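You operate a simulated robot arm through the tools that you are given. There is no shell and no other tool.

You are at the controls of a simulated robot arm. One attempt, no reset.

JOB
Bend the 3.15 picket end over and stand it in the green tray.
Fine: wire size knob on its size; swing the lever back. Set down upright: what you pick out.

Only the result counts: the job must be done as asked and must still hold three seconds after the hand-in. Knocking over, shifting, dropping, spilling or breaking anything else fails it.

ROBOT AND FRAMES
A 7-joint arm with a two-finger gripper, fixed in place. Base frame: the origin is at the foot of the arm, x ahead of it, y to its left, z up; the work surface is at about z = 0. Lengths are in mm, angles in rad, forces in N, time in s.
With the tool pointing down near the work surface it reaches from about 260 to 600 mm from the base axis. Its first joint turns from -2.496 to 2.496 rad. Payload 1.08 kg.
Tool frame: the origin (TCP) lies between the finger pads and is the grasp point; the fingertips stand 16 mm ahead of it; z points along the fingers, y is the line along which they close. Largest opening 88 mm; the body of the gripper starts 58 mm behind the TCP.
Orientation is that of the tool frame in the base frame, as a unit quaternion [w, x, y, z]. With the fingers straight down and closing along the base's y, the tool's x points along the base's -x, its y along +y and its z along -z.

CONTROLS
- The arm moves only by the tool move_arm. Its argument "increments" is a list that holds one entry, the list of rows, each a list of 7 numbers: the turn, a rotation vector about the tool's x, y, z in units of 90 degrees (1.0 is 90 degrees), then the shift along the tool's x, y, z in units of 150 mm (1.0 is 150 mm), then the opening in per cent of the stroke, from 0 (shut) to 100 (fully open). In form: [[[rx, ry, rz, tx, ty, tz, gripper], ...]]. A call has 1 to 20 rows; each row is the pose to reach, as a shift and turn from the pose commanded when the call began, along the tool's axes at that moment. A call with a number of a shift or a turn outside -1 to 1 is refused whole. A row lasts 0.2 s, in which the tool goes at most 50 mm and 0.15 rad; a call with a longer step from one row to the next is refused whole, and so is a gripper value outside its range. A pose out of reach is approached as far as the arm can. The call stops where the force on the tool passes 50 N (or 10 N more than at its start, if that is more) or the arm is blocked; 0.2 s more then pass. Each finger halts on what it meets, pressing with about 20 N; the grip force reading is that of the motor and also rises with nothing between the fingers. The clock runs only during rows and for 0.2 s after the last one: add rows that repeat a pose to give the fingers time. It gives the time, the measured TCP pose, the force on the tool (base axes), the opening and the grip force at its end, in the units of the frame above (readings bear some noise), with the torque about the TCP (base axes, N m) and any sound that the robot's microphone picked up.
- Cameras (640 x 400 px; columns grow to the right, rows downward): "scene" is fixed at [389.5, 640.1, 566]; the picture's right is [-1.00, 0.00, 0.00], its down [0.00, 0.75, -0.67] and it looks along [-0.00, -0.67, -0.75] (base axes); focal length 314 px, centre (320, 200). "wrist" rides on the gripper at [82, -8, -92] in the tool frame; the picture's right is [0.10, 0.99, 0.00], its down [-0.70, 0.07, -0.71] and it looks along [-0.71, 0.07, 0.71] (tool axes); focal length 256 px, centre (320, 200). There is no depth. A picture from a camera that has moved, and an enlarged one, comes with that camera's place and axes in the base frame and with its lens. The place of the scene camera against the robot may be out by one fixed shift of up to 18 mm in any direction.
- grab_frame(camera): a new picture of that camera. It takes no simulated time.
- close_up(camera, box): a new picture of the part [left, top, right, bottom] of that camera's present view, enlarged. It takes no simulated time.
- finish_job(): hands the job in; it is judged then, once.

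Places have to be worked out from the pictures, the camera data and where the tool is seen. Open the gripper and draw the arm clear of the work before you hand the job in, unless the task says otherwise.

The tools are called after "Call:" by a JSON object that holds its "op" and its "data". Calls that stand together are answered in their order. move_arm: Moves the arm, as the interface text tells. Its arguments: {"type":"object","properties":{"increments":{"type":"array"}},"required":["increments"]} The other tools are called the same way: grab_frame (camera) takes a picture; close_up (camera, box) takes an enlarged picture of a part of a camera's view; finish_job () hands the job in.

At the start:

```text
clock: 0.0
position: [525.6, 187.1, 255.6]
orientation: [0.0, 0.0, 1.0, -0.001]
wrist_force: [0.3, -0.5, -0.5]
moment: [0.0, -0.05, -0.04]
grip_width: 88.0
finger_force: 0.0
```

scene: 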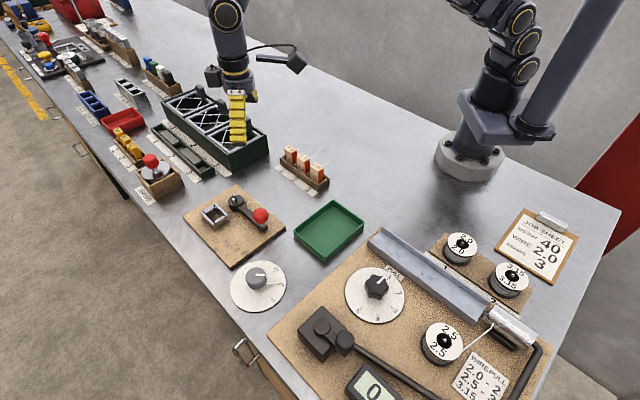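
wrist: 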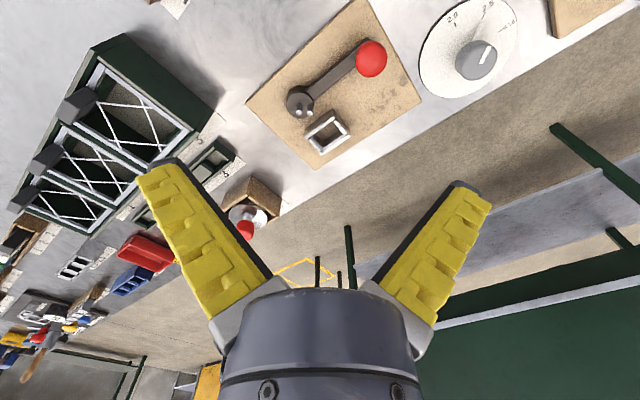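

I start by looking more closely at the bench: the picket bender (socket and lever), the size knob, the pickets in their rack and the green tray.

Call:
{"op": "close_up", "data": {"camera": "scene", "box": [180, 130, 400, 270]}}

Call:
{"op": "close_up", "data": {"camera": "scene", "box": [180, 180, 300, 260]}}

Call:
{"op": "close_up", "data": {"camera": "scene", "box": [220, 240, 320, 320]}}

Call:
{"op": "close_up", "data": {"camera": "scene", "box": [260, 130, 350, 200]}}

Call:
{"op": "close_up", "data": {"camera": "scene", "box": [260, 220, 580, 400]}}

Call:
{"op": "close_up", "data": {"camera": "scene", "box": [0, 0, 280, 210]}}

Call:
{"op": "close_up", "data": {"camera": "wrist", "box": [240, 0, 560, 180]}}

```text
2.86 times, centred on (290, 200) of scene
camera zoom: at [389.5, 640.1, 566.0], right [-1.0, 0.0, 0.0], down [0.0, 0.75, -0.67], along [0.0, -0.67, -0.75], focal length 898 px, centre (406, 200)
```

zoom: 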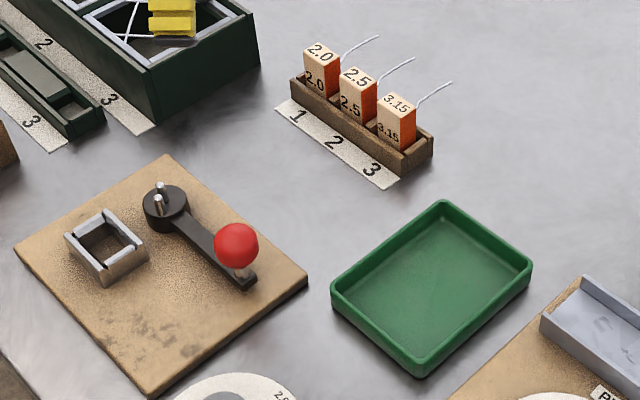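

```text
5.00 times, centred on (240, 220) of scene
camera zoom: at [389.5, 640.1, 566.0], right [-1.0, 0.0, 0.0], down [0.0, 0.75, -0.67], along [0.0, -0.67, -0.75], focal length 1572 px, centre (720, 100)
```

zoom: 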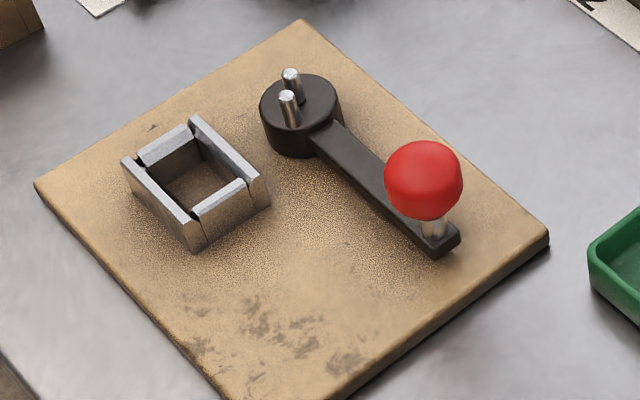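

```text
5.00 times, centred on (270, 280) of scene
camera zoom: at [389.5, 640.1, 566.0], right [-1.0, 0.0, 0.0], down [0.0, 0.75, -0.67], along [0.0, -0.67, -0.75], focal length 1572 px, centre (570, -200)
```

zoom: 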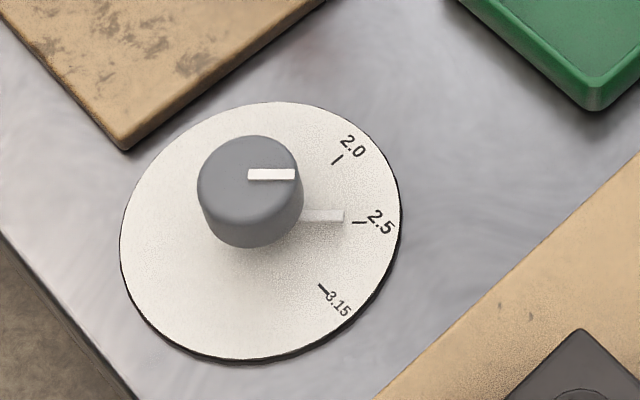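

```text
5.71 times, centred on (305, 165) of scene
camera zoom: at [389.5, 640.1, 566.0], right [-1.0, 0.0, 0.0], down [0.0, 0.75, -0.67], along [0.0, -0.67, -0.75], focal length 1797 px, centre (406, 400)
```

zoom: 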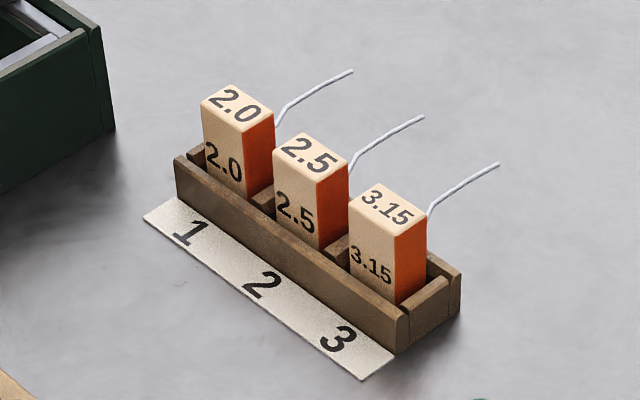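

```text
2.00 times, centred on (420, 310) of scene
camera zoom: at [389.5, 640.1, 566.0], right [-1.0, 0.0, 0.0], down [0.0, 0.75, -0.67], along [0.0, -0.67, -0.75], focal length 629 px, centre (120, -20)
```

zoom: 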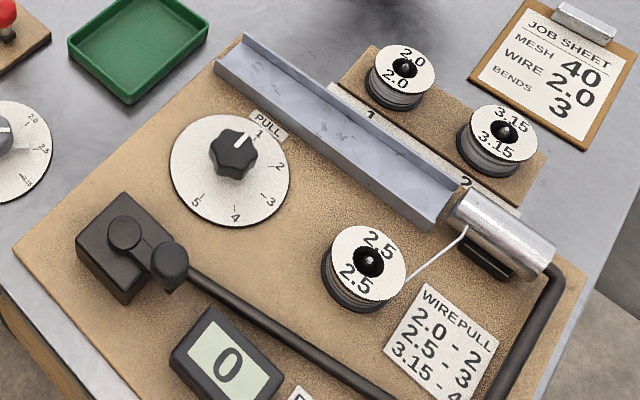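

```text
1.90 times, centred on (140, 105) of scene
camera zoom: at [389.5, 640.1, 566.0], right [-1.0, 0.0, 0.0], down [0.0, 0.75, -0.67], along [0.0, -0.67, -0.75], focal length 599 px, centre (663, 381)
```

zoom: 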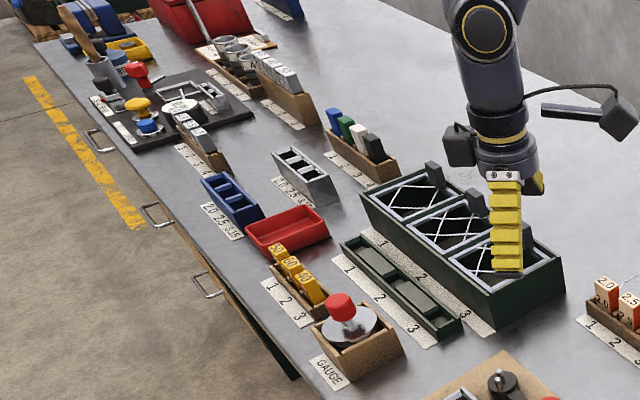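

```text
2.00 times, centred on (400, 90) of wrist
camera zoom: at [443.5, 179.9, 347.0], right [-0.1, 0.99, 0.0], down [0.7, 0.07, 0.71], along [0.71, 0.07, -0.71], focal length 512 px, centre (160, 420)
```

zoom: 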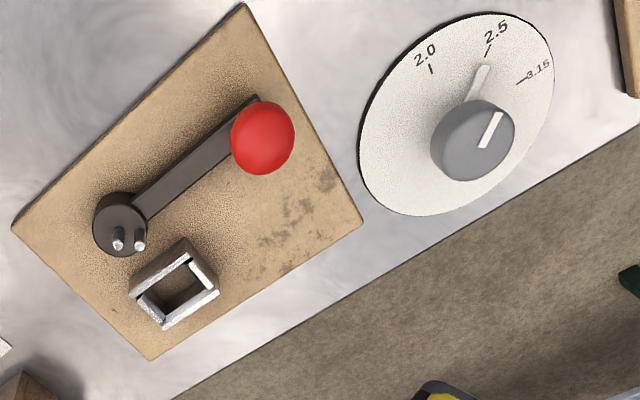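

The bender sits near the limit of reach. I zoom in hard on the pins, the socket, the picket's wire and the size dial, as the enlargements seem to be freshly rendered.

Call:
{"op": "close_up", "data": {"camera": "scene", "box": [200, 190, 256, 225]}}

Call:
{"op": "close_up", "data": {"camera": "wrist", "box": [270, 70, 366, 170]}}

Call:
{"op": "close_up", "data": {"camera": "scene", "box": [306, 150, 354, 190]}}

Call:
{"op": "close_up", "data": {"camera": "wrist", "box": [410, 0, 530, 110]}}

Call:
{"op": "close_up", "data": {"camera": "scene", "box": [195, 185, 245, 235]}}

```text
11.43 times, centred on (228, 208) of scene
camera zoom: at [389.5, 640.1, 566.0], right [-1.0, 0.0, 0.0], down [0.0, 0.75, -0.67], along [0.0, -0.67, -0.75], focal length 3593 px, centre (1371, 114)
```

zoom: 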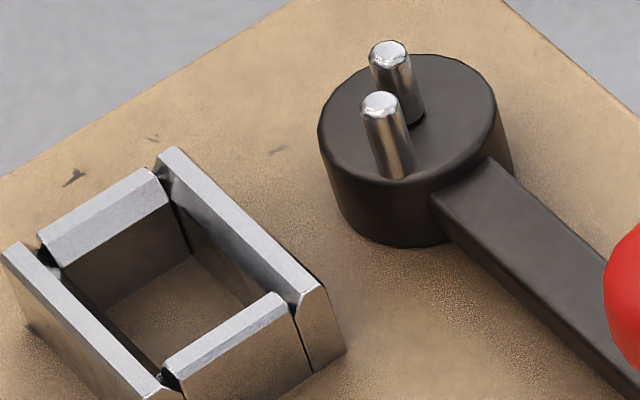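

```text
4.00 times, centred on (318, 120) of wrist
camera zoom: at [443.5, 179.9, 347.0], right [-0.1, 0.99, 0.0], down [0.7, 0.07, 0.71], along [0.71, 0.07, -0.71], focal length 1024 px, centre (328, 520)
```

zoom: 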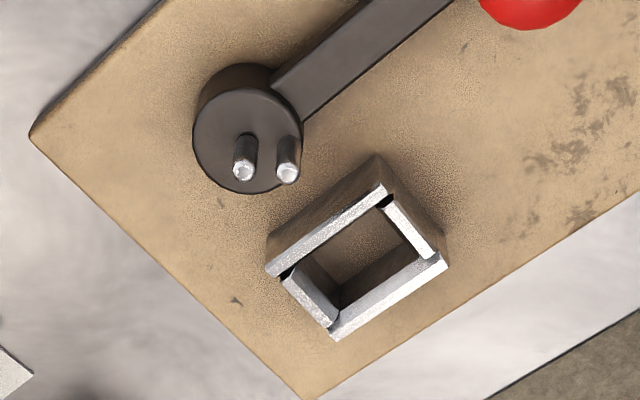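

```text
10.00 times, centred on (330, 170) of scene
camera zoom: at [389.5, 640.1, 566.0], right [-1.0, 0.0, 0.0], down [0.0, 0.75, -0.67], along [0.0, -0.67, -0.75], focal length 3144 px, centre (220, 500)
```

zoom: 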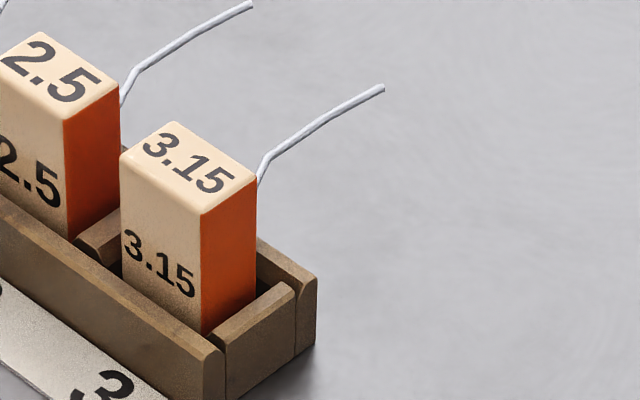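

```text
3.64 times, centred on (470, 55) of wrist
camera zoom: at [443.5, 179.9, 347.0], right [-0.1, 0.99, 0.0], down [0.7, 0.07, 0.71], along [0.71, 0.07, -0.71], focal length 931 px, centre (-226, 727)
```

zoom: 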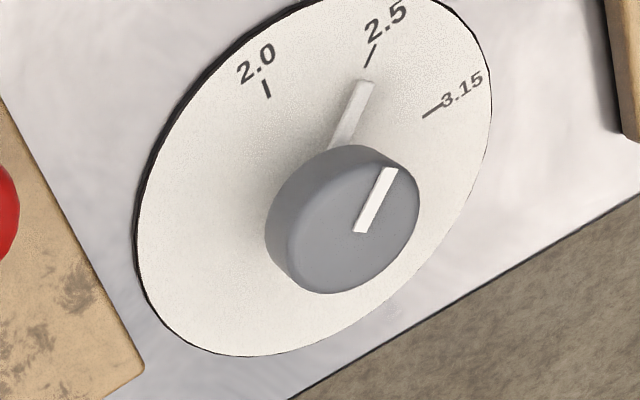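

```text
8.00 times, centred on (220, 210) of scene
camera zoom: at [389.5, 640.1, 566.0], right [-1.0, 0.0, 0.0], down [0.0, 0.75, -0.67], along [0.0, -0.67, -0.75], focal length 2515 px, centre (1120, 120)
```

zoom: 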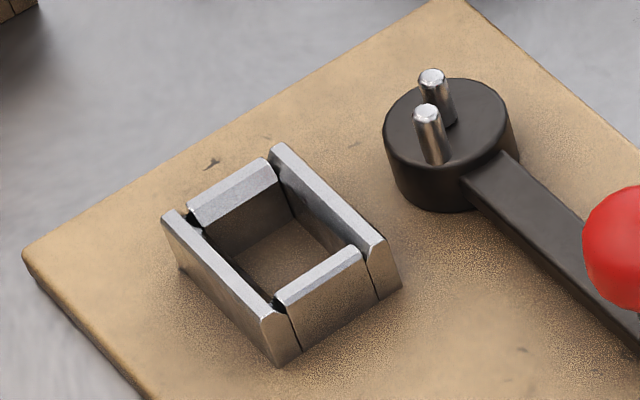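

Working from both cameras: size dial knob at about (515, 359, top z≈46), bender socket about (633, 209), lever hub about (588, 168), 3.15 picket about (397, 67), tray about (369, 227). I start with the dial: move over it while staying high, to check reach and get better views.

Call:
{"op": "move_arm", "data": {"increments": [[[0, 0, 0, 0.015, 0.25, 0.06, 100], [0, 0, 0, 0.03, 0.5, 0.12, 100], [0, 0, 0, 0.045, 0.75, 0.18, 100], [0, 0, 0, 0.06, 0.95, 0.24, 100], [0, 0, 0, 0.06, 0.95, 0.24, 100]]]}}

```text
clock: 1.2
position: [509.2, 301.1, 227.2]
orientation: [-0.001, 0.001, 1.0, -0.001]
wrist_force: [0.5, -0.9, 0.0]
moment: [-0.02, -0.01, 0.0]
grip_width: 88.2
finger_force: 0.1
out of reach, approached as far as the arm can: row 3, 4, 5
```

Straight-down reach ends at about r = 592 mm, so the dial and the socket need an outward-tilted tool. I turn the tool in yaw by 45° and pull inward a little, so I can then tilt and see how the commanded pose behaves.

Call:
{"op": "move_arm", "data": {"increments": [[[0, 0, -0.083, 0.2, -0.1, 0, 100], [0, 0, -0.166, 0.3, -0.15, 0, 100], [0, 0, -0.25, 0.3, -0.15, 0, 100], [0, 0, -0.333, 0.3, -0.15, 0, 100], [0, 0, -0.416, 0.3, -0.15, 0, 100], [0, 0, -0.5, 0.3, -0.15, 0, 100], [0, 0, -0.5, 0.3, -0.15, 0, 100]]]}}

```text
clock: 2.8
position: [464.0, 279.1, 226.7]
orientation: [0.0, -0.384, 0.923, 0.0]
wrist_force: [0.1, -0.1, 0.2]
moment: [-0.01, -0.01, -0.01]
grip_width: 88.0
finger_force: 0.1
```

The reference is the reached pose, and yaw is now 45° as intended. Now I tilt the fingers outward by 22.5°.

Call:
{"op": "move_arm", "data": {"increments": [[[0, -0.085, 0, 0, 0, 0, 100], [0, -0.17, 0, 0, 0, 0, 100], [0, -0.25, 0, 0, 0, 0, 100], [0, -0.25, 0, 0, 0, 0, 100]]]}}

Call:
{"op": "grab_frame", "data": {"camera": "wrist"}}

Call:
{"op": "grab_frame", "data": {"camera": "scene"}}

```text
clock: 3.8
position: [463.9, 277.6, 227.3]
orientation: [0.181, -0.376, 0.906, 0.075]
wrist_force: [-0.2, -0.4, -0.5]
moment: [-0.02, 0.01, -0.02]
grip_width: 88.1
finger_force: 0.0
```

```text
taken
camera wrist: at [391.3, 194.6, 279.1], right [-0.77, 0.64, -0.04], down [0.21, 0.32, 0.92], along [0.6, 0.7, -0.38], focal length 256 px, centre (320, 200)
```

wrist: 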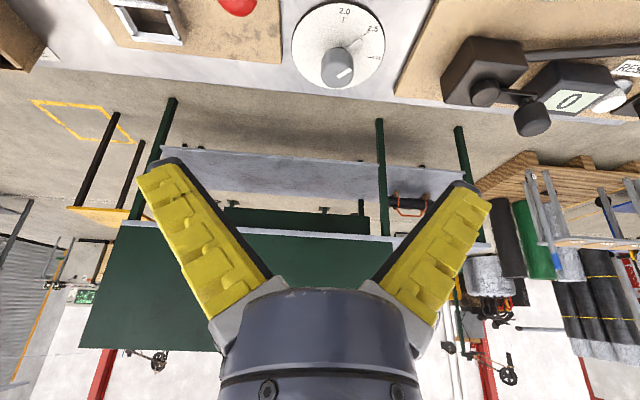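

```text
taken
```

scene: 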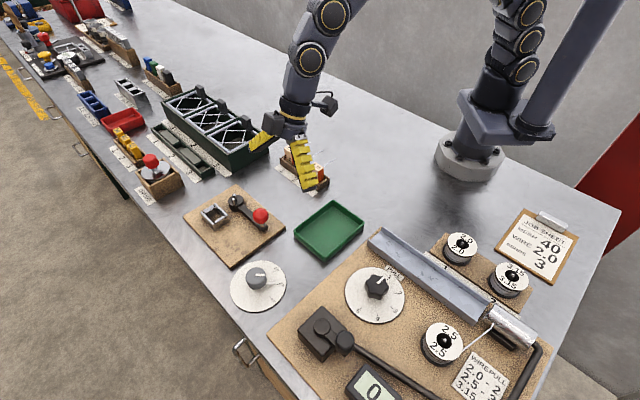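

I zoom in on the gripper from the scene camera to measure that camera's offset against the known TCP pose.

Call:
{"op": "close_up", "data": {"camera": "scene", "box": [240, 80, 350, 200]}}

```text
3.33 times, centred on (295, 140) of scene
camera zoom: at [389.5, 640.1, 566.0], right [-1.0, 0.0, 0.0], down [0.0, 0.75, -0.67], along [0.0, -0.67, -0.75], focal length 1048 px, centre (403, 400)
```

zoom: 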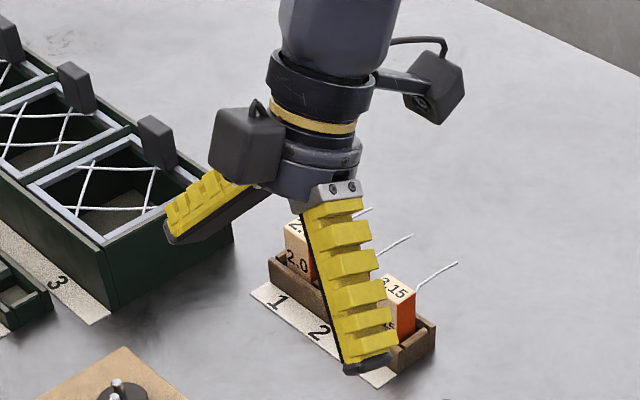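

The fingers look splayed when fully open. I close the gripper halfway here in free air to see how the fingers really lie.

Call:
{"op": "move_arm", "data": {"increments": [[[0, 0, 0, 0, 0, 0, 45], [0, 0, 0, 0, 0, 0, 45]]]}}

Call:
{"op": "grab_frame", "data": {"camera": "wrist"}}

Call:
{"op": "close_up", "data": {"camera": "scene", "box": [240, 80, 350, 200]}}

```text
clock: 4.4
position: [462.7, 278.1, 226.3]
orientation: [0.18, -0.375, 0.906, 0.075]
wrist_force: [0.2, 0.1, -0.2]
moment: [0.01, 0.0, 0.0]
grip_width: 44.6
finger_force: 3.2
```

```text
taken
camera wrist: at [391.4, 194.5, 279.1], right [-0.77, 0.64, -0.04], down [0.21, 0.32, 0.92], along [0.6, 0.7, -0.38], focal length 256 px, centre (320, 200)
```

wrist: 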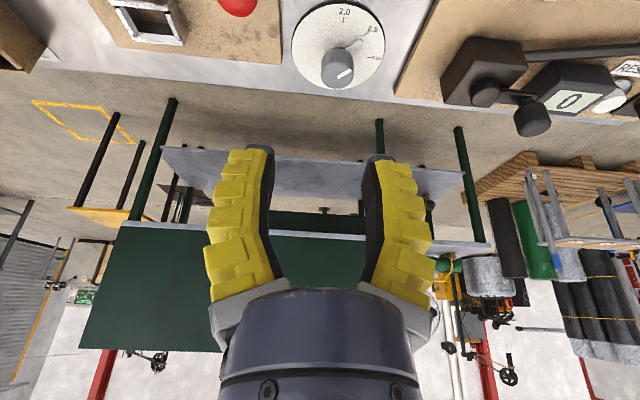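

```text
3.33 times, centred on (295, 140) of scene
camera zoom: at [389.5, 640.1, 566.0], right [-1.0, 0.0, 0.0], down [0.0, 0.75, -0.67], along [0.0, -0.67, -0.75], focal length 1048 px, centre (403, 400)
```

zoom: 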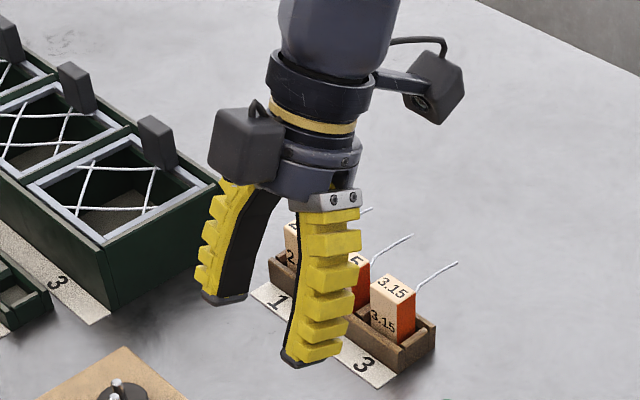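

At half opening the pads are nearly parallel and match the stated width at the TCP; the scene camera reads about 8 mm low in x and y. Now I zoom the wrist camera on the dial from this new viewpoint to fix the knob's place.

Call:
{"op": "close_up", "data": {"camera": "wrist", "box": [280, 0, 400, 100]}}

Call:
{"op": "close_up", "data": {"camera": "scene", "box": [225, 255, 290, 315]}}

```text
4.00 times, centred on (340, 50) of wrist
camera zoom: at [391.4, 194.5, 279.1], right [-0.77, 0.64, -0.04], down [0.21, 0.32, 0.92], along [0.6, 0.7, -0.38], focal length 1024 px, centre (240, 800)
```

zoom: 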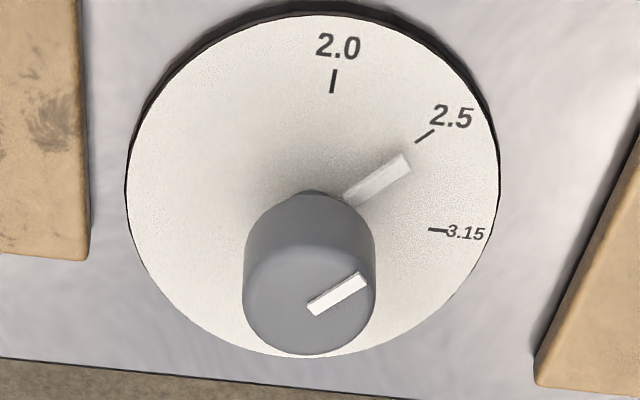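

```text
6.67 times, centred on (258, 285) of scene
camera zoom: at [389.5, 640.1, 566.0], right [-1.0, 0.0, 0.0], down [0.0, 0.75, -0.67], along [0.0, -0.67, -0.75], focal length 2096 px, centre (737, -367)
```

zoom: 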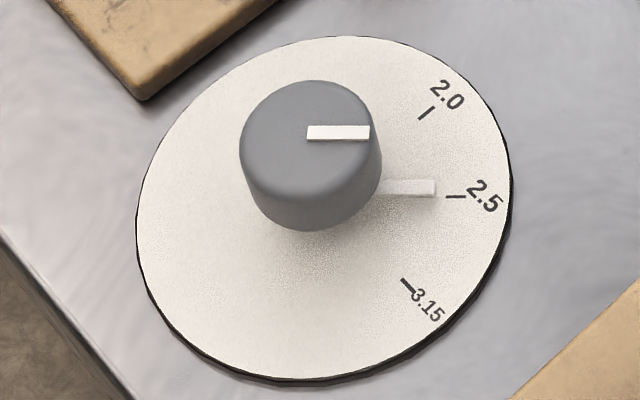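

Best estimates: dial centre about (519, 363), knob 36 mm across with top z≈45, ticks at 225°/180°/135° for 2.0/2.5/3.15, and the pointer on 2.5, so it needs a 45° clockwise turn. I go above the knob with the tool tilted to 27°.

Call:
{"op": "move_arm", "data": {"increments": [[[0, -0.0125, 0, -0.08, 0.034, 0.243, 65], [0, -0.025, 0, -0.159, 0.068, 0.486, 65], [0, -0.0375, 0, -0.239, 0.101, 0.728, 65], [0, -0.05, 0, -0.318, 0.135, 0.971, 65], [0, -0.05, 0, -0.318, 0.135, 0.971, 65]]]}}

Call:
{"op": "grab_frame", "data": {"camera": "wrist"}}

Call:
{"op": "close_up", "data": {"camera": "scene", "box": [200, 200, 340, 320]}}

```text
clock: 5.6
position: [520.6, 363.4, 111.0]
orientation: [0.216, -0.372, 0.899, 0.09]
wrist_force: [0.9, 0.1, 0.5]
moment: [-0.01, 0.03, -0.01]
grip_width: 61.2
finger_force: 3.3
```

```text
taken
camera wrist: at [445.7, 276.9, 154.5], right [-0.77, 0.64, -0.05], down [0.16, 0.27, 0.95], along [0.62, 0.72, -0.31], focal length 256 px, centre (320, 200)
```

wrist: 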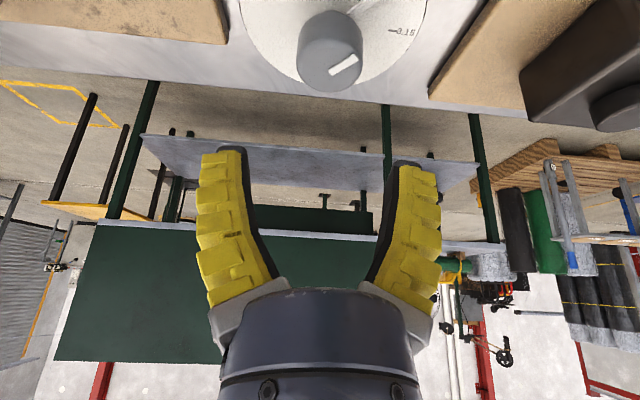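

```text
3.33 times, centred on (270, 260) of scene
camera zoom: at [389.5, 640.1, 566.0], right [-1.0, 0.0, 0.0], down [0.0, 0.75, -0.67], along [0.0, -0.67, -0.75], focal length 1048 px, centre (487, 0)
```

zoom: 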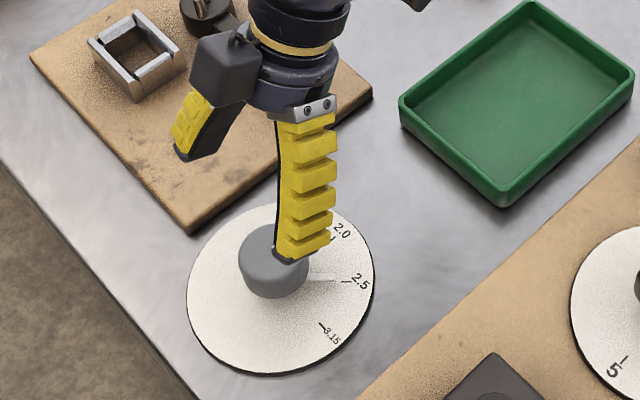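

The pose is reached. I zoom on the knob from here to check alignment before going down.

Call:
{"op": "close_up", "data": {"camera": "wrist", "box": [230, 0, 430, 125]}}

```text
3.20 times, centred on (330, 62) of wrist
camera zoom: at [445.7, 276.9, 154.5], right [-0.77, 0.64, -0.05], down [0.16, 0.27, 0.95], along [0.62, 0.72, -0.31], focal length 819 px, centre (288, 640)
```

zoom: 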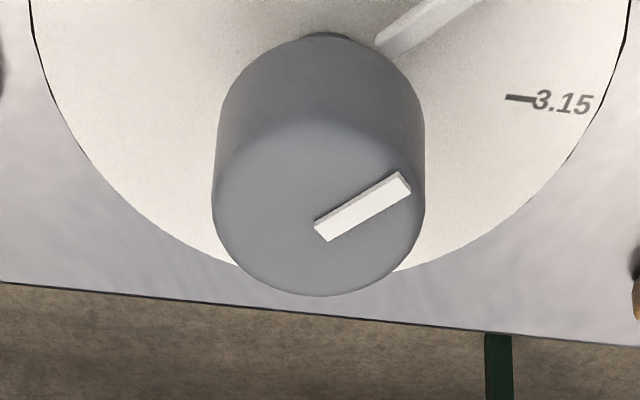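

Triangulating three views gives the knob axis at about (517, 362), top z≈40, 36.7 mm wide. I go straight down around it with the fingers at 135°/−45°, clear of the pointer.

Call:
{"op": "move_arm", "data": {"increments": [[[0, 0, 0, 0.066, 0.003, 0.116, 65], [0, 0, 0, 0.132, 0.005, 0.233, 65], [0, 0, 0, 0.197, 0.008, 0.349, 65], [0, 0, 0, 0.263, 0.01, 0.465, 65], [0, 0, 0, 0.263, 0.01, 0.465, 65]]]}}

Call:
{"op": "grab_frame", "data": {"camera": "wrist"}}

Call:
{"op": "close_up", "data": {"camera": "scene", "box": [215, 230, 305, 320]}}

```text
clock: 6.8
position: [516.1, 360.1, 30.7]
orientation: [0.216, -0.372, 0.898, 0.089]
wrist_force: [-0.4, -0.6, 0.3]
moment: [0.01, 0.01, 0.01]
grip_width: 61.2
finger_force: 3.2
```

```text
taken
camera wrist: at [441.1, 275.0, 74.3], right [-0.77, 0.64, -0.05], down [0.16, 0.27, 0.95], along [0.62, 0.72, -0.31], focal length 256 px, centre (320, 200)
```

wrist: 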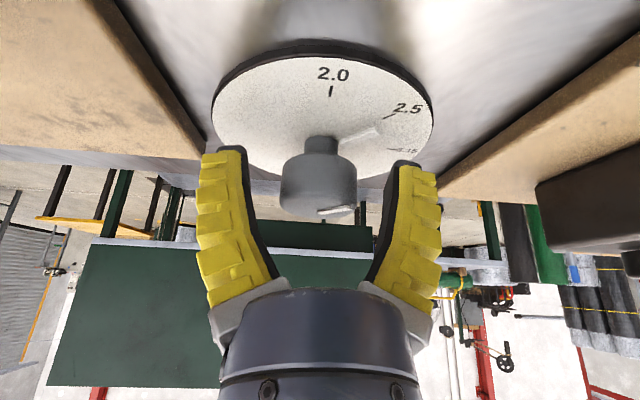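

```text
4.44 times, centred on (260, 275) of scene
camera zoom: at [389.5, 640.1, 566.0], right [-1.0, 0.0, 0.0], down [0.0, 0.75, -0.67], along [0.0, -0.67, -0.75], focal length 1397 px, centre (587, -133)
```

zoom: 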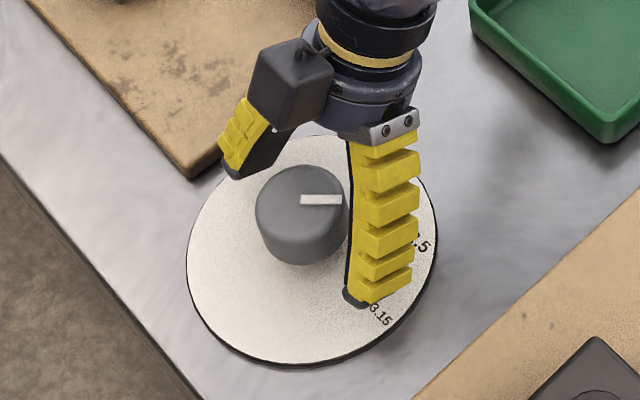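

The knob sits squarely between the fingers. I close on it.

Call:
{"op": "move_arm", "data": {"increments": [[[0, 0, 0, 0, 0, 0, 45], [0, 0, 0, 0, 0, 0, 35], [0, 0, 0, 0, 0, 0, 30], [0, 0, 0, 0, 0, 0, 30]]]}}

Call:
{"op": "grab_frame", "data": {"camera": "wrist"}}

```text
clock: 7.8
position: [516.6, 360.9, 32.1]
orientation: [0.216, -0.372, 0.898, 0.09]
wrist_force: [-6.7, -5.7, 10.7]
moment: [-0.06, 0.06, 0.02]
grip_width: 30.6
finger_force: 21.6
```

```text
taken
camera wrist: at [441.2, 275.1, 74.8], right [-0.77, 0.64, -0.05], down [0.16, 0.27, 0.95], along [0.62, 0.72, -0.31], focal length 256 px, centre (320, 200)
```

wrist: 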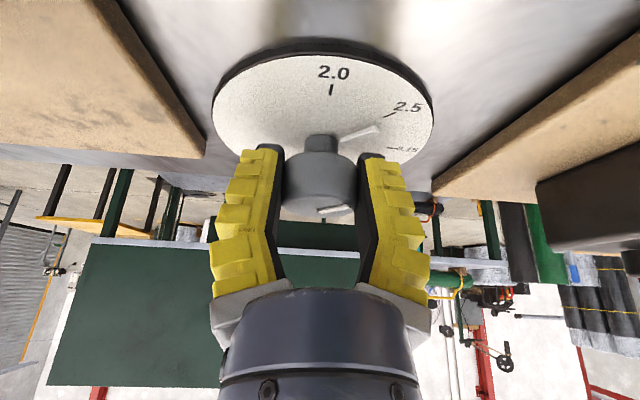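

Gripped (30.6 mm, 21.6 N). Now I turn the tool 45° clockwise about the vertical through the knob.

Call:
{"op": "move_arm", "data": {"increments": [[[0.0378, 0, 0.0742, 0, 0, 0, 30], [0.0757, 0, 0.1485, 0, 0, 0, 30], [0.1135, 0, 0.2227, 0, 0, 0, 30], [0.1513, 0, 0.297, 0, 0, 0, 30], [0.1892, 0, 0.3712, 0, 0, 0, 30], [0.227, 0, 0.4455, 0, 0, 0, 30], [0.227, 0, 0.4455, 0, 0, 0, 30]]]}}

Call:
{"op": "grab_frame", "data": {"camera": "wrist"}}

Call:
{"op": "close_up", "data": {"camera": "scene", "box": [215, 230, 305, 320]}}

```text
clock: 9.4
position: [516.1, 363.4, 30.8]
orientation: [0.234, -0.002, 0.972, 0.002]
wrist_force: [-7.2, 17.1, 3.8]
moment: [0.17, 0.09, 0.03]
grip_width: 30.9
finger_force: 22.3
```

```text
taken
camera wrist: at [400.8, 356.2, 74.3], right [-0.09, 0.99, -0.04], down [0.3, 0.07, 0.95], along [0.95, 0.08, -0.31], focal length 256 px, centre (320, 200)
```

wrist: 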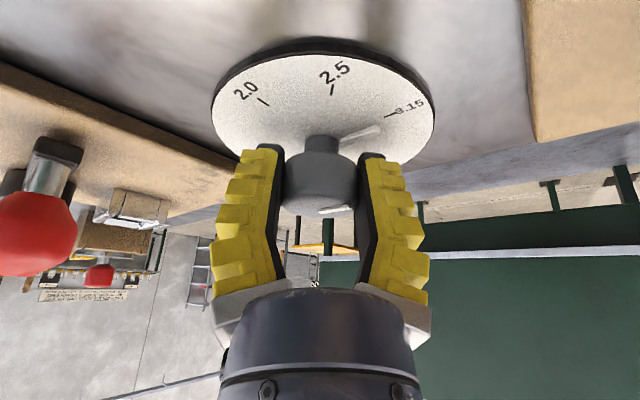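

```text
4.44 times, centred on (260, 275) of scene
camera zoom: at [389.5, 640.1, 566.0], right [-1.0, 0.0, 0.0], down [0.0, 0.75, -0.67], along [0.0, -0.67, -0.75], focal length 1397 px, centre (587, -133)
```

zoom: 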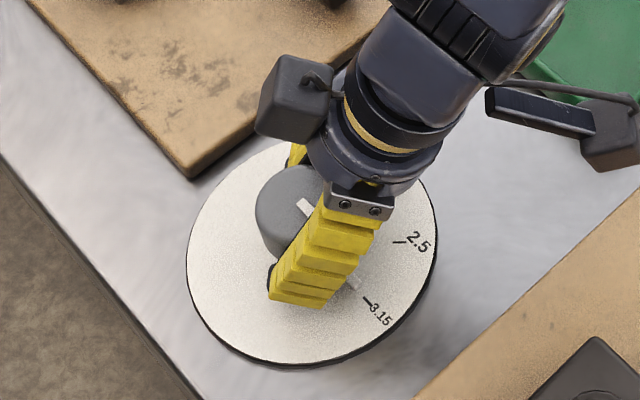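

The pointer moved with the gripper and now sits by 3.15. I release and rise, then check the reading.

Call:
{"op": "move_arm", "data": {"increments": [[[0, 0, 0, 0, 0, 0, 50], [0, 0, 0, 0, 0, 0, 65], [0, 0, 0, 0, 0, 0, 65], [0, 0, 0, -0.0605, 0, -0.119, 65], [0, 0, 0, -0.121, 0, -0.238, 65], [0, 0, 0, -0.182, 0, -0.356, 65], [0, 0, 0, -0.242, 0, -0.475, 65], [0, 0, 0, -0.303, 0, -0.594, 65], [0, 0, 0, -0.303, 0, -0.594, 65]]]}}

Call:
{"op": "close_up", "data": {"camera": "wrist", "box": [230, 0, 430, 125]}}

Call:
{"op": "close_up", "data": {"camera": "scene", "box": [215, 230, 305, 320]}}

```text
clock: 11.4
position: [516.7, 359.1, 129.0]
orientation: [0.234, 0.001, 0.972, 0.0]
wrist_force: [0.4, -0.3, -1.5]
moment: [-0.02, -0.04, 0.01]
grip_width: 61.0
finger_force: 3.1
```

```text
3.20 times, centred on (330, 62) of wrist
camera zoom: at [402.1, 352.8, 174.0], right [-0.09, 0.99, -0.05], down [0.3, 0.07, 0.95], along [0.95, 0.07, -0.31], focal length 819 px, centre (288, 640)
```

zoom: 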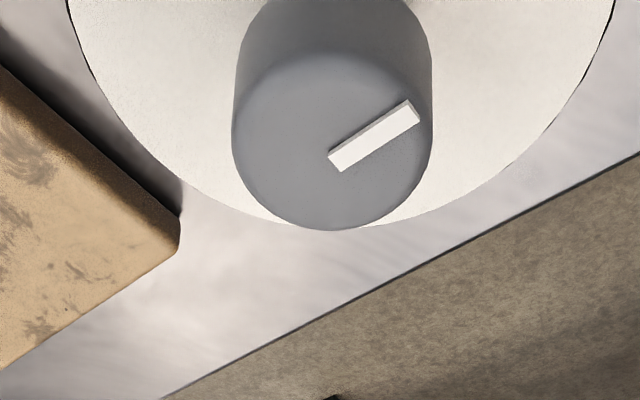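

```text
4.44 times, centred on (260, 275) of scene
camera zoom: at [389.5, 640.1, 566.0], right [-1.0, 0.0, 0.0], down [0.0, 0.75, -0.67], along [0.0, -0.67, -0.75], focal length 1397 px, centre (587, -133)
```

zoom: 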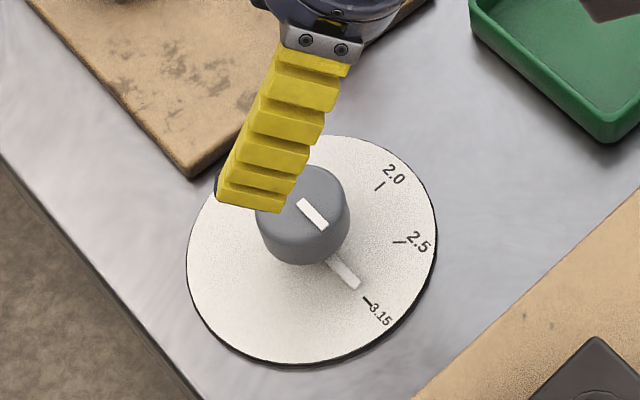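

The pointer looks in line with the 3.15 tick. I draw back with the tool upright to get a cleaner view of the dial.

Call:
{"op": "move_arm", "data": {"increments": [[[0, 0.075, 0, 0.052, -0.148, -0.2135, 65], [0, 0.15, 0, 0.104, -0.2965, -0.427, 65], [0, 0.225, 0, 0.156, -0.445, -0.6405, 65], [0, 0.3, 0, 0.208, -0.593, -0.854, 65], [0, 0.3, 0, 0.208, -0.593, -0.854, 65]]]}}

Call:
{"op": "grab_frame", "data": {"camera": "wrist"}}

```text
clock: 12.6
position: [430.0, 271.8, 229.9]
orientation: [-0.001, 0.0, 1.0, -0.001]
wrist_force: [0.6, 0.1, 1.1]
moment: [0.0, -0.01, -0.04]
grip_width: 61.2
finger_force: 3.2
```

```text
taken
camera wrist: at [348.8, 263.6, 321.1], right [-0.1, 0.99, 0.0], down [0.7, 0.07, 0.71], along [0.7, 0.07, -0.71], focal length 256 px, centre (320, 200)
```

wrist: 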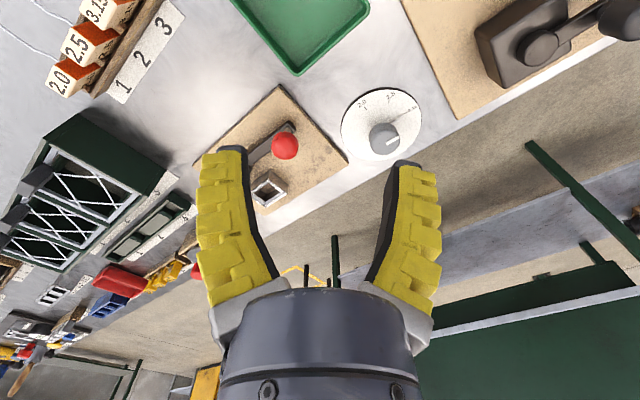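

Call:
{"op": "close_up", "data": {"camera": "wrist", "box": [335, 80, 431, 165]}}

Call:
{"op": "close_up", "data": {"camera": "wrist", "box": [30, 0, 200, 110]}}

Call:
{"op": "close_up", "data": {"camera": "scene", "box": [225, 255, 290, 315]}}

```text
4.71 times, centred on (383, 122) of wrist
camera zoom: at [348.8, 263.6, 321.1], right [-0.1, 0.99, 0.0], down [0.7, 0.07, 0.71], along [0.7, 0.07, -0.71], focal length 1205 px, centre (24, 565)
```

zoom: 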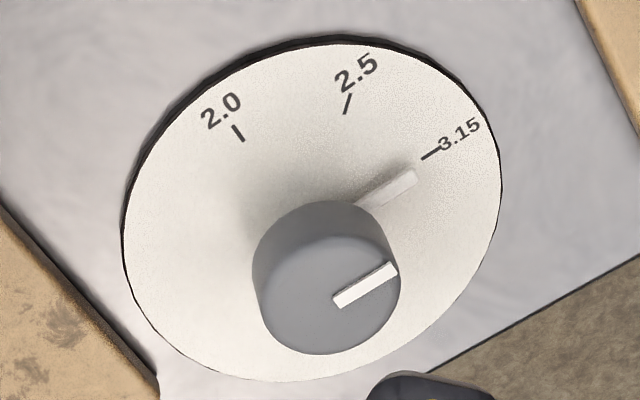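

```text
3.64 times, centred on (115, 55) of wrist
camera zoom: at [348.8, 263.6, 321.1], right [-0.1, 0.99, 0.0], down [0.7, 0.07, 0.71], along [0.7, 0.07, -0.71], focal length 931 px, centre (1066, 727)
```

zoom: 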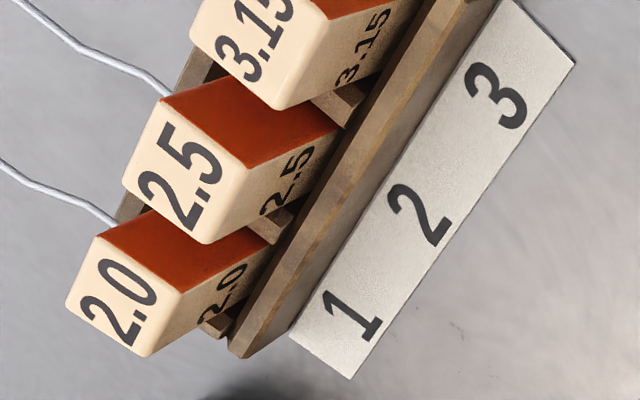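

```text
6.67 times, centred on (258, 285) of scene
camera zoom: at [389.5, 640.1, 566.0], right [-1.0, 0.0, 0.0], down [0.0, 0.75, -0.67], along [0.0, -0.67, -0.75], focal length 2096 px, centre (737, -367)
```

zoom: 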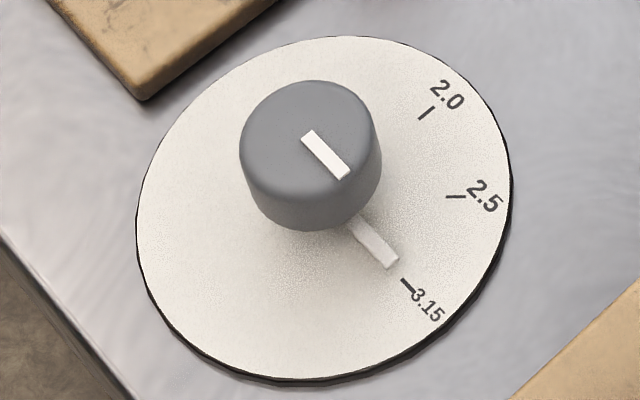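

The pointer lies on the 3.15 mark within a degree or two. Next I move toward the picket rack, staying high, to study the 3.15 picket and its wire.

Call:
{"op": "move_arm", "data": {"increments": [[[0, 0, 0, 0.05, -0.25, 0.0, 65], [0, 0, 0, 0.1, -0.5, 0.0, 65], [0, 0, 0, 0.15, -0.75, 0.0, 65], [0, 0, 0, 0.2, -1.0, 0.0, 65], [0, 0, 0, 0.2, -1.0, 0.0, 65]]]}}

Call:
{"op": "grab_frame", "data": {"camera": "wrist"}}

Call:
{"op": "close_up", "data": {"camera": "wrist", "box": [150, 0, 350, 125]}}

```text
clock: 13.8
position: [400.4, 123.0, 228.7]
orientation: [-0.001, -0.001, 1.0, 0.0]
wrist_force: [0.1, -0.3, -0.1]
moment: [0.0, 0.0, 0.0]
grip_width: 61.4
finger_force: 2.5
```

```text
taken
camera wrist: at [317.8, 115.2, 319.0], right [-0.1, 0.99, 0.0], down [0.7, 0.07, 0.71], along [0.7, 0.07, -0.71], focal length 256 px, centre (320, 200)
```

wrist: 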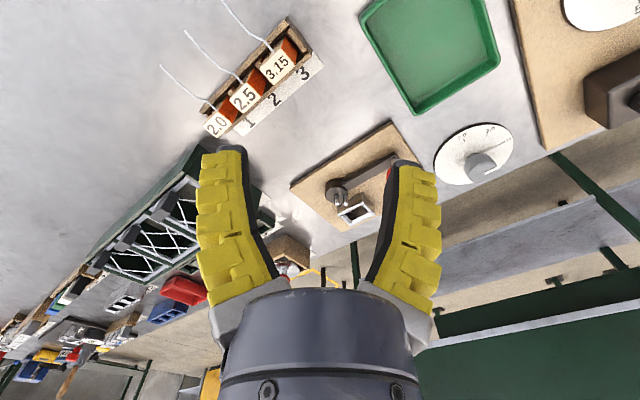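

```text
3.20 times, centred on (250, 62) of wrist
camera zoom: at [317.8, 115.2, 319.0], right [-0.1, 0.99, 0.0], down [0.7, 0.07, 0.71], along [0.7, 0.07, -0.71], focal length 819 px, centre (544, 640)
```

zoom: 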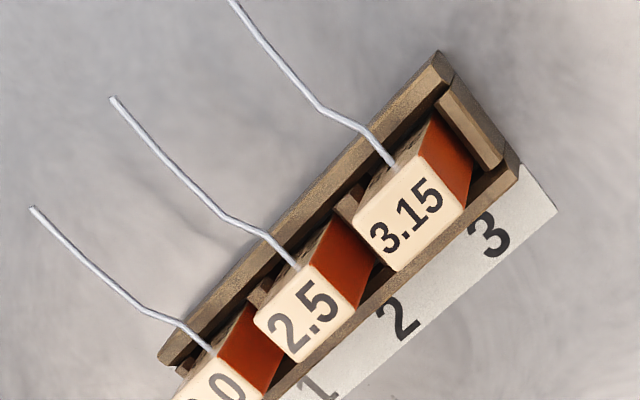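

The wire comes out of the back face and then kinks. I zoom further on the 3.15 picket, from both cameras.

Call:
{"op": "close_up", "data": {"camera": "wrist", "box": [210, 0, 330, 90]}}

Call:
{"op": "close_up", "data": {"camera": "wrist", "box": [255, 30, 319, 90]}}

Call:
{"op": "close_up", "data": {"camera": "wrist", "box": [320, 160, 380, 230]}}

Call:
{"op": "close_up", "data": {"camera": "scene", "box": [310, 150, 350, 190]}}

```text
4.44 times, centred on (270, 45) of wrist
camera zoom: at [317.8, 115.2, 319.0], right [-0.1, 0.99, 0.0], down [0.7, 0.07, 0.71], along [0.7, 0.07, -0.71], focal length 1138 px, centre (542, 889)
```

zoom: 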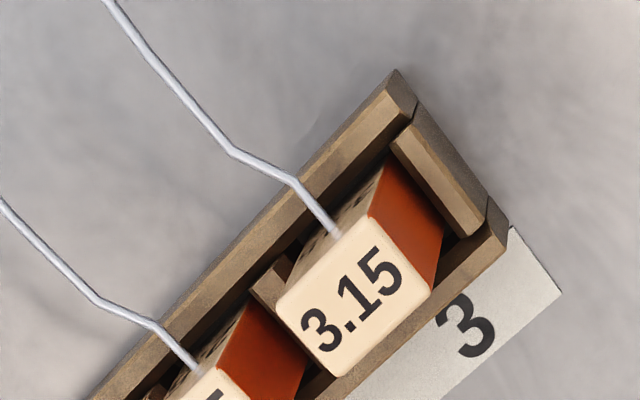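

```text
6.67 times, centred on (287, 60) of wrist
camera zoom: at [317.8, 115.2, 319.0], right [-0.1, 0.99, 0.0], down [0.7, 0.07, 0.71], along [0.7, 0.07, -0.71], focal length 1707 px, centre (540, 1133)
```

zoom: 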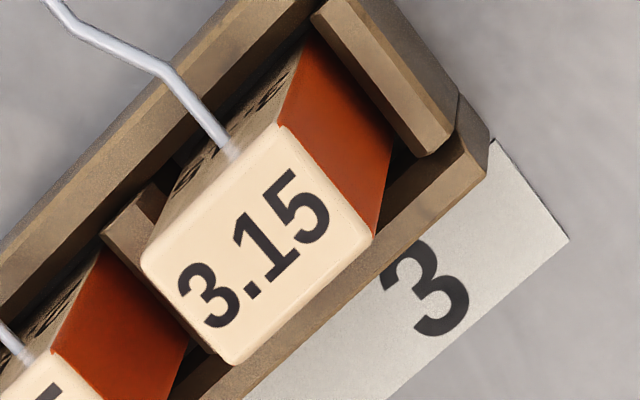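

```text
5.71 times, centred on (350, 195) of wrist
camera zoom: at [317.8, 115.2, 319.0], right [-0.1, 0.99, 0.0], down [0.7, 0.07, 0.71], along [0.7, 0.07, -0.71], focal length 1463 px, centre (149, 229)
```

zoom: 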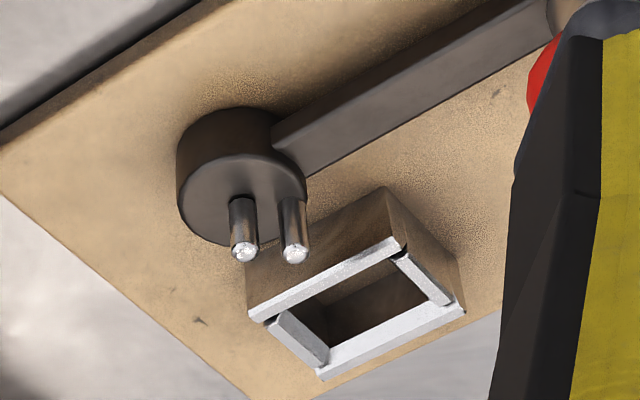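

```text
10.00 times, centred on (330, 170) of scene
camera zoom: at [389.5, 640.1, 566.0], right [-1.0, 0.0, 0.0], down [0.0, 0.75, -0.67], along [0.0, -0.67, -0.75], focal length 3144 px, centre (220, 500)
```

zoom: 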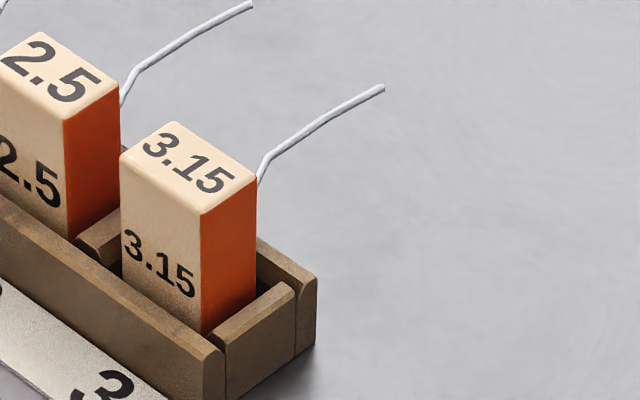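

The wire's shape is still ambiguous from these angles. I tilt the tool inward 45° so the wrist camera looks straight down on the rack.

Call:
{"op": "move_arm", "data": {"increments": [[[0, 0.083, 0, 0.01, -0.05, 0, 65], [0, 0.166, 0, 0.02, -0.1, 0, 65], [0, 0.25, 0, 0.03, -0.15, 0, 65], [0, 0.333, 0, 0.04, -0.2, 0, 65], [0, 0.416, 0, 0.05, -0.26, 0, 65], [0, 0.5, 0, 0.067, -0.32, 0, 65], [0, 0.5, 0, 0.067, -0.32, 0, 65]]]}}

Call:
{"op": "grab_frame", "data": {"camera": "wrist"}}

```text
clock: 15.4
position: [364.2, 74.6, 212.1]
orientation: [-0.384, -0.001, 0.923, -0.001]
wrist_force: [0.1, 0.2, -0.1]
moment: [-0.01, 0.0, 0.02]
grip_width: 61.5
finger_force: 3.0
out of reach, approached as far as the arm can: row 6, 7
```

```text
taken
camera wrist: at [371.6, 67.2, 334.7], right [-0.07, 0.99, 0.07], down [1.0, 0.07, 0.0], along [0.0, 0.07, -1.0], focal length 256 px, centre (320, 200)
```

wrist: 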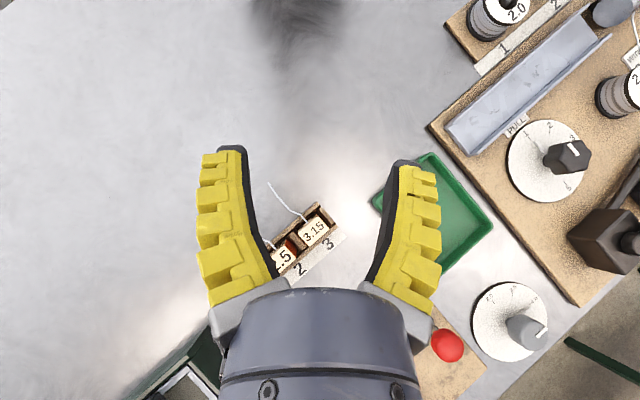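

Now a straight-down view; I zoom on the 3.15 picket between the fingers.

Call:
{"op": "close_up", "data": {"camera": "wrist", "box": [255, 175, 351, 275]}}

Call:
{"op": "close_up", "data": {"camera": "scene", "box": [300, 120, 380, 190]}}

```text
4.00 times, centred on (303, 225) of wrist
camera zoom: at [371.6, 67.2, 334.7], right [-0.07, 0.99, 0.07], down [1.0, 0.07, 0.0], along [0.0, 0.07, -1.0], focal length 1024 px, centre (388, 100)
```

zoom: 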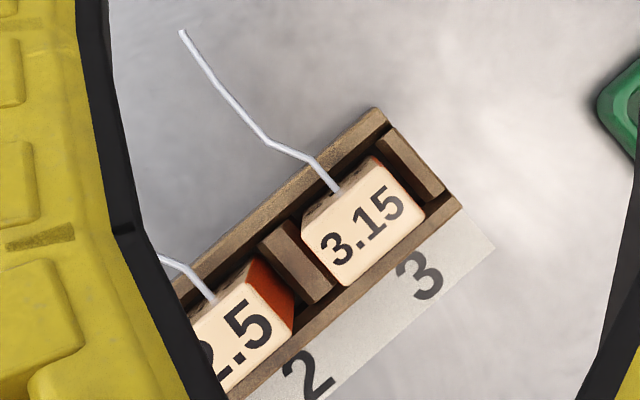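

```text
5.71 times, centred on (340, 155) of scene
camera zoom: at [389.5, 640.1, 566.0], right [-1.0, 0.0, 0.0], down [0.0, 0.75, -0.67], along [0.0, -0.67, -0.75], focal length 1797 px, centre (206, 457)
```

zoom: 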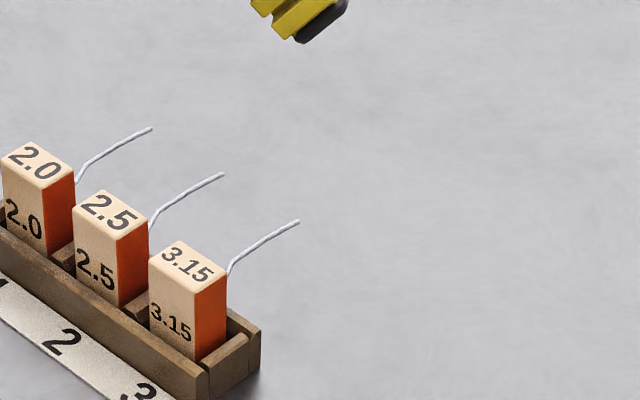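

I zoom in once more to get exact corners and the wire's points from above.

Call:
{"op": "close_up", "data": {"camera": "wrist", "box": [322, 205, 372, 255]}}

Call:
{"op": "close_up", "data": {"camera": "wrist", "box": [285, 175, 385, 255]}}

Call:
{"op": "close_up", "data": {"camera": "scene", "box": [322, 150, 362, 180]}}

```text
8.00 times, centred on (347, 230) of wrist
camera zoom: at [371.6, 67.2, 334.7], right [-0.07, 0.99, 0.07], down [1.0, 0.07, 0.0], along [0.0, 0.07, -1.0], focal length 2048 px, centre (104, -40)
```

zoom: 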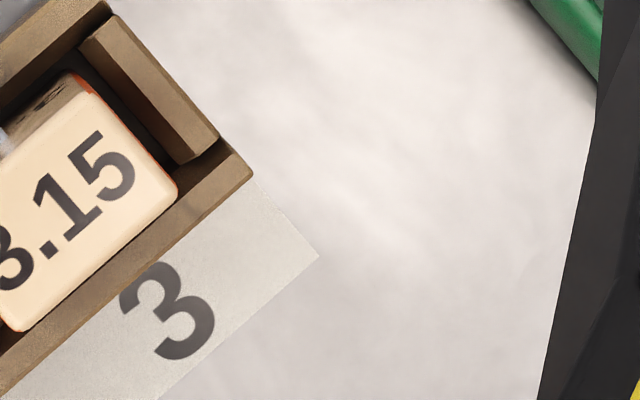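

```text
5.00 times, centred on (335, 215) of wrist
camera zoom: at [371.6, 67.2, 334.7], right [-0.07, 0.99, 0.07], down [1.0, 0.07, 0.0], along [0.0, 0.07, -1.0], focal length 1280 px, centre (245, 125)
```

zoom: 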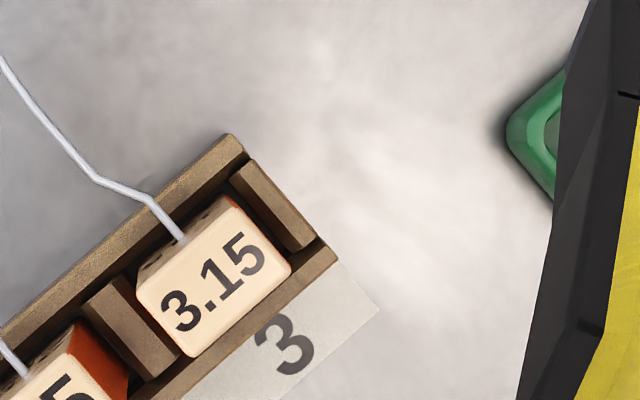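

```text
13.33 times, centred on (342, 165) of scene
camera zoom: at [389.5, 640.1, 566.0], right [-1.0, 0.0, 0.0], down [0.0, 0.75, -0.67], along [0.0, -0.67, -0.75], focal length 4192 px, centre (27, 667)
```

zoom: 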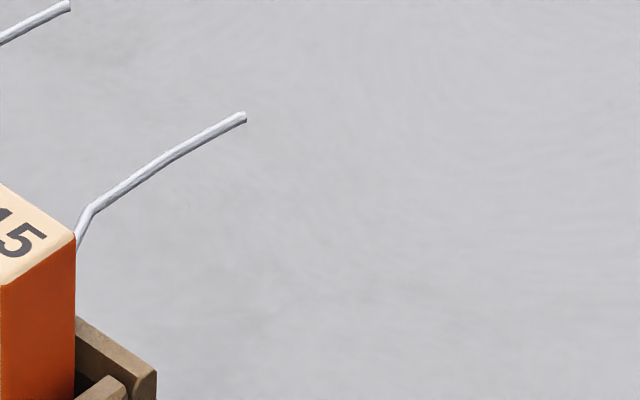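

From above: 3.15 picket centre about (404.5, 82.5), long side along 135°, about 28×18 mm. The wire leaves the middle of the back face toward 225° with a 6 mm sideways jog, ending about 75 mm out at z≈31. I bring the tool upright again and head for the bender with the same 45° yaw, to check reach and measure it closely.

Call:
{"op": "move_arm", "data": {"increments": [[[0, -0.083, 0, -0.016, 0, -0.08, 65], [0, -0.166, 0, -0.032, 0, -0.16, 65], [0, -0.25, 0, -0.048, 0, -0.24, 65], [0, -0.333, 0, -0.064, 0, -0.32, 65], [0, -0.416, 0, -0.08, 0, -0.4, 65], [0, -0.5, 0, -0.094, 0, -0.47, 65], [0, -0.5, 0, -0.094, 0, -0.47, 65]]]}}

Call:
{"op": "move_arm", "data": {"increments": [[[0, 0, -0.083, 0, 0, 0, 65], [0, 0, -0.166, 0, 0, 0, 65], [0, 0, -0.25, 0, 0, 0, 65], [0, 0, -0.333, 0, 0, 0, 65], [0, 0, -0.416, 0, 0, 0, 65], [0, 0, -0.5, 0, 0, 0, 65], [0, 0, -0.5, 0, 0, 0, 65]]]}}

```text
clock: 17.0
position: [427.4, 72.4, 251.9]
orientation: [0.0, 0.0, 1.0, 0.0]
wrist_force: [0.1, 0.0, 1.0]
moment: [-0.01, 0.01, -0.01]
grip_width: 61.2
finger_force: 2.6
```

```text
clock: 18.6
position: [426.5, 72.0, 251.4]
orientation: [0.0, -0.384, 0.923, -0.001]
wrist_force: [-0.3, -0.6, 0.0]
moment: [0.0, -0.01, -0.01]
grip_width: 61.3
finger_force: 2.8
```

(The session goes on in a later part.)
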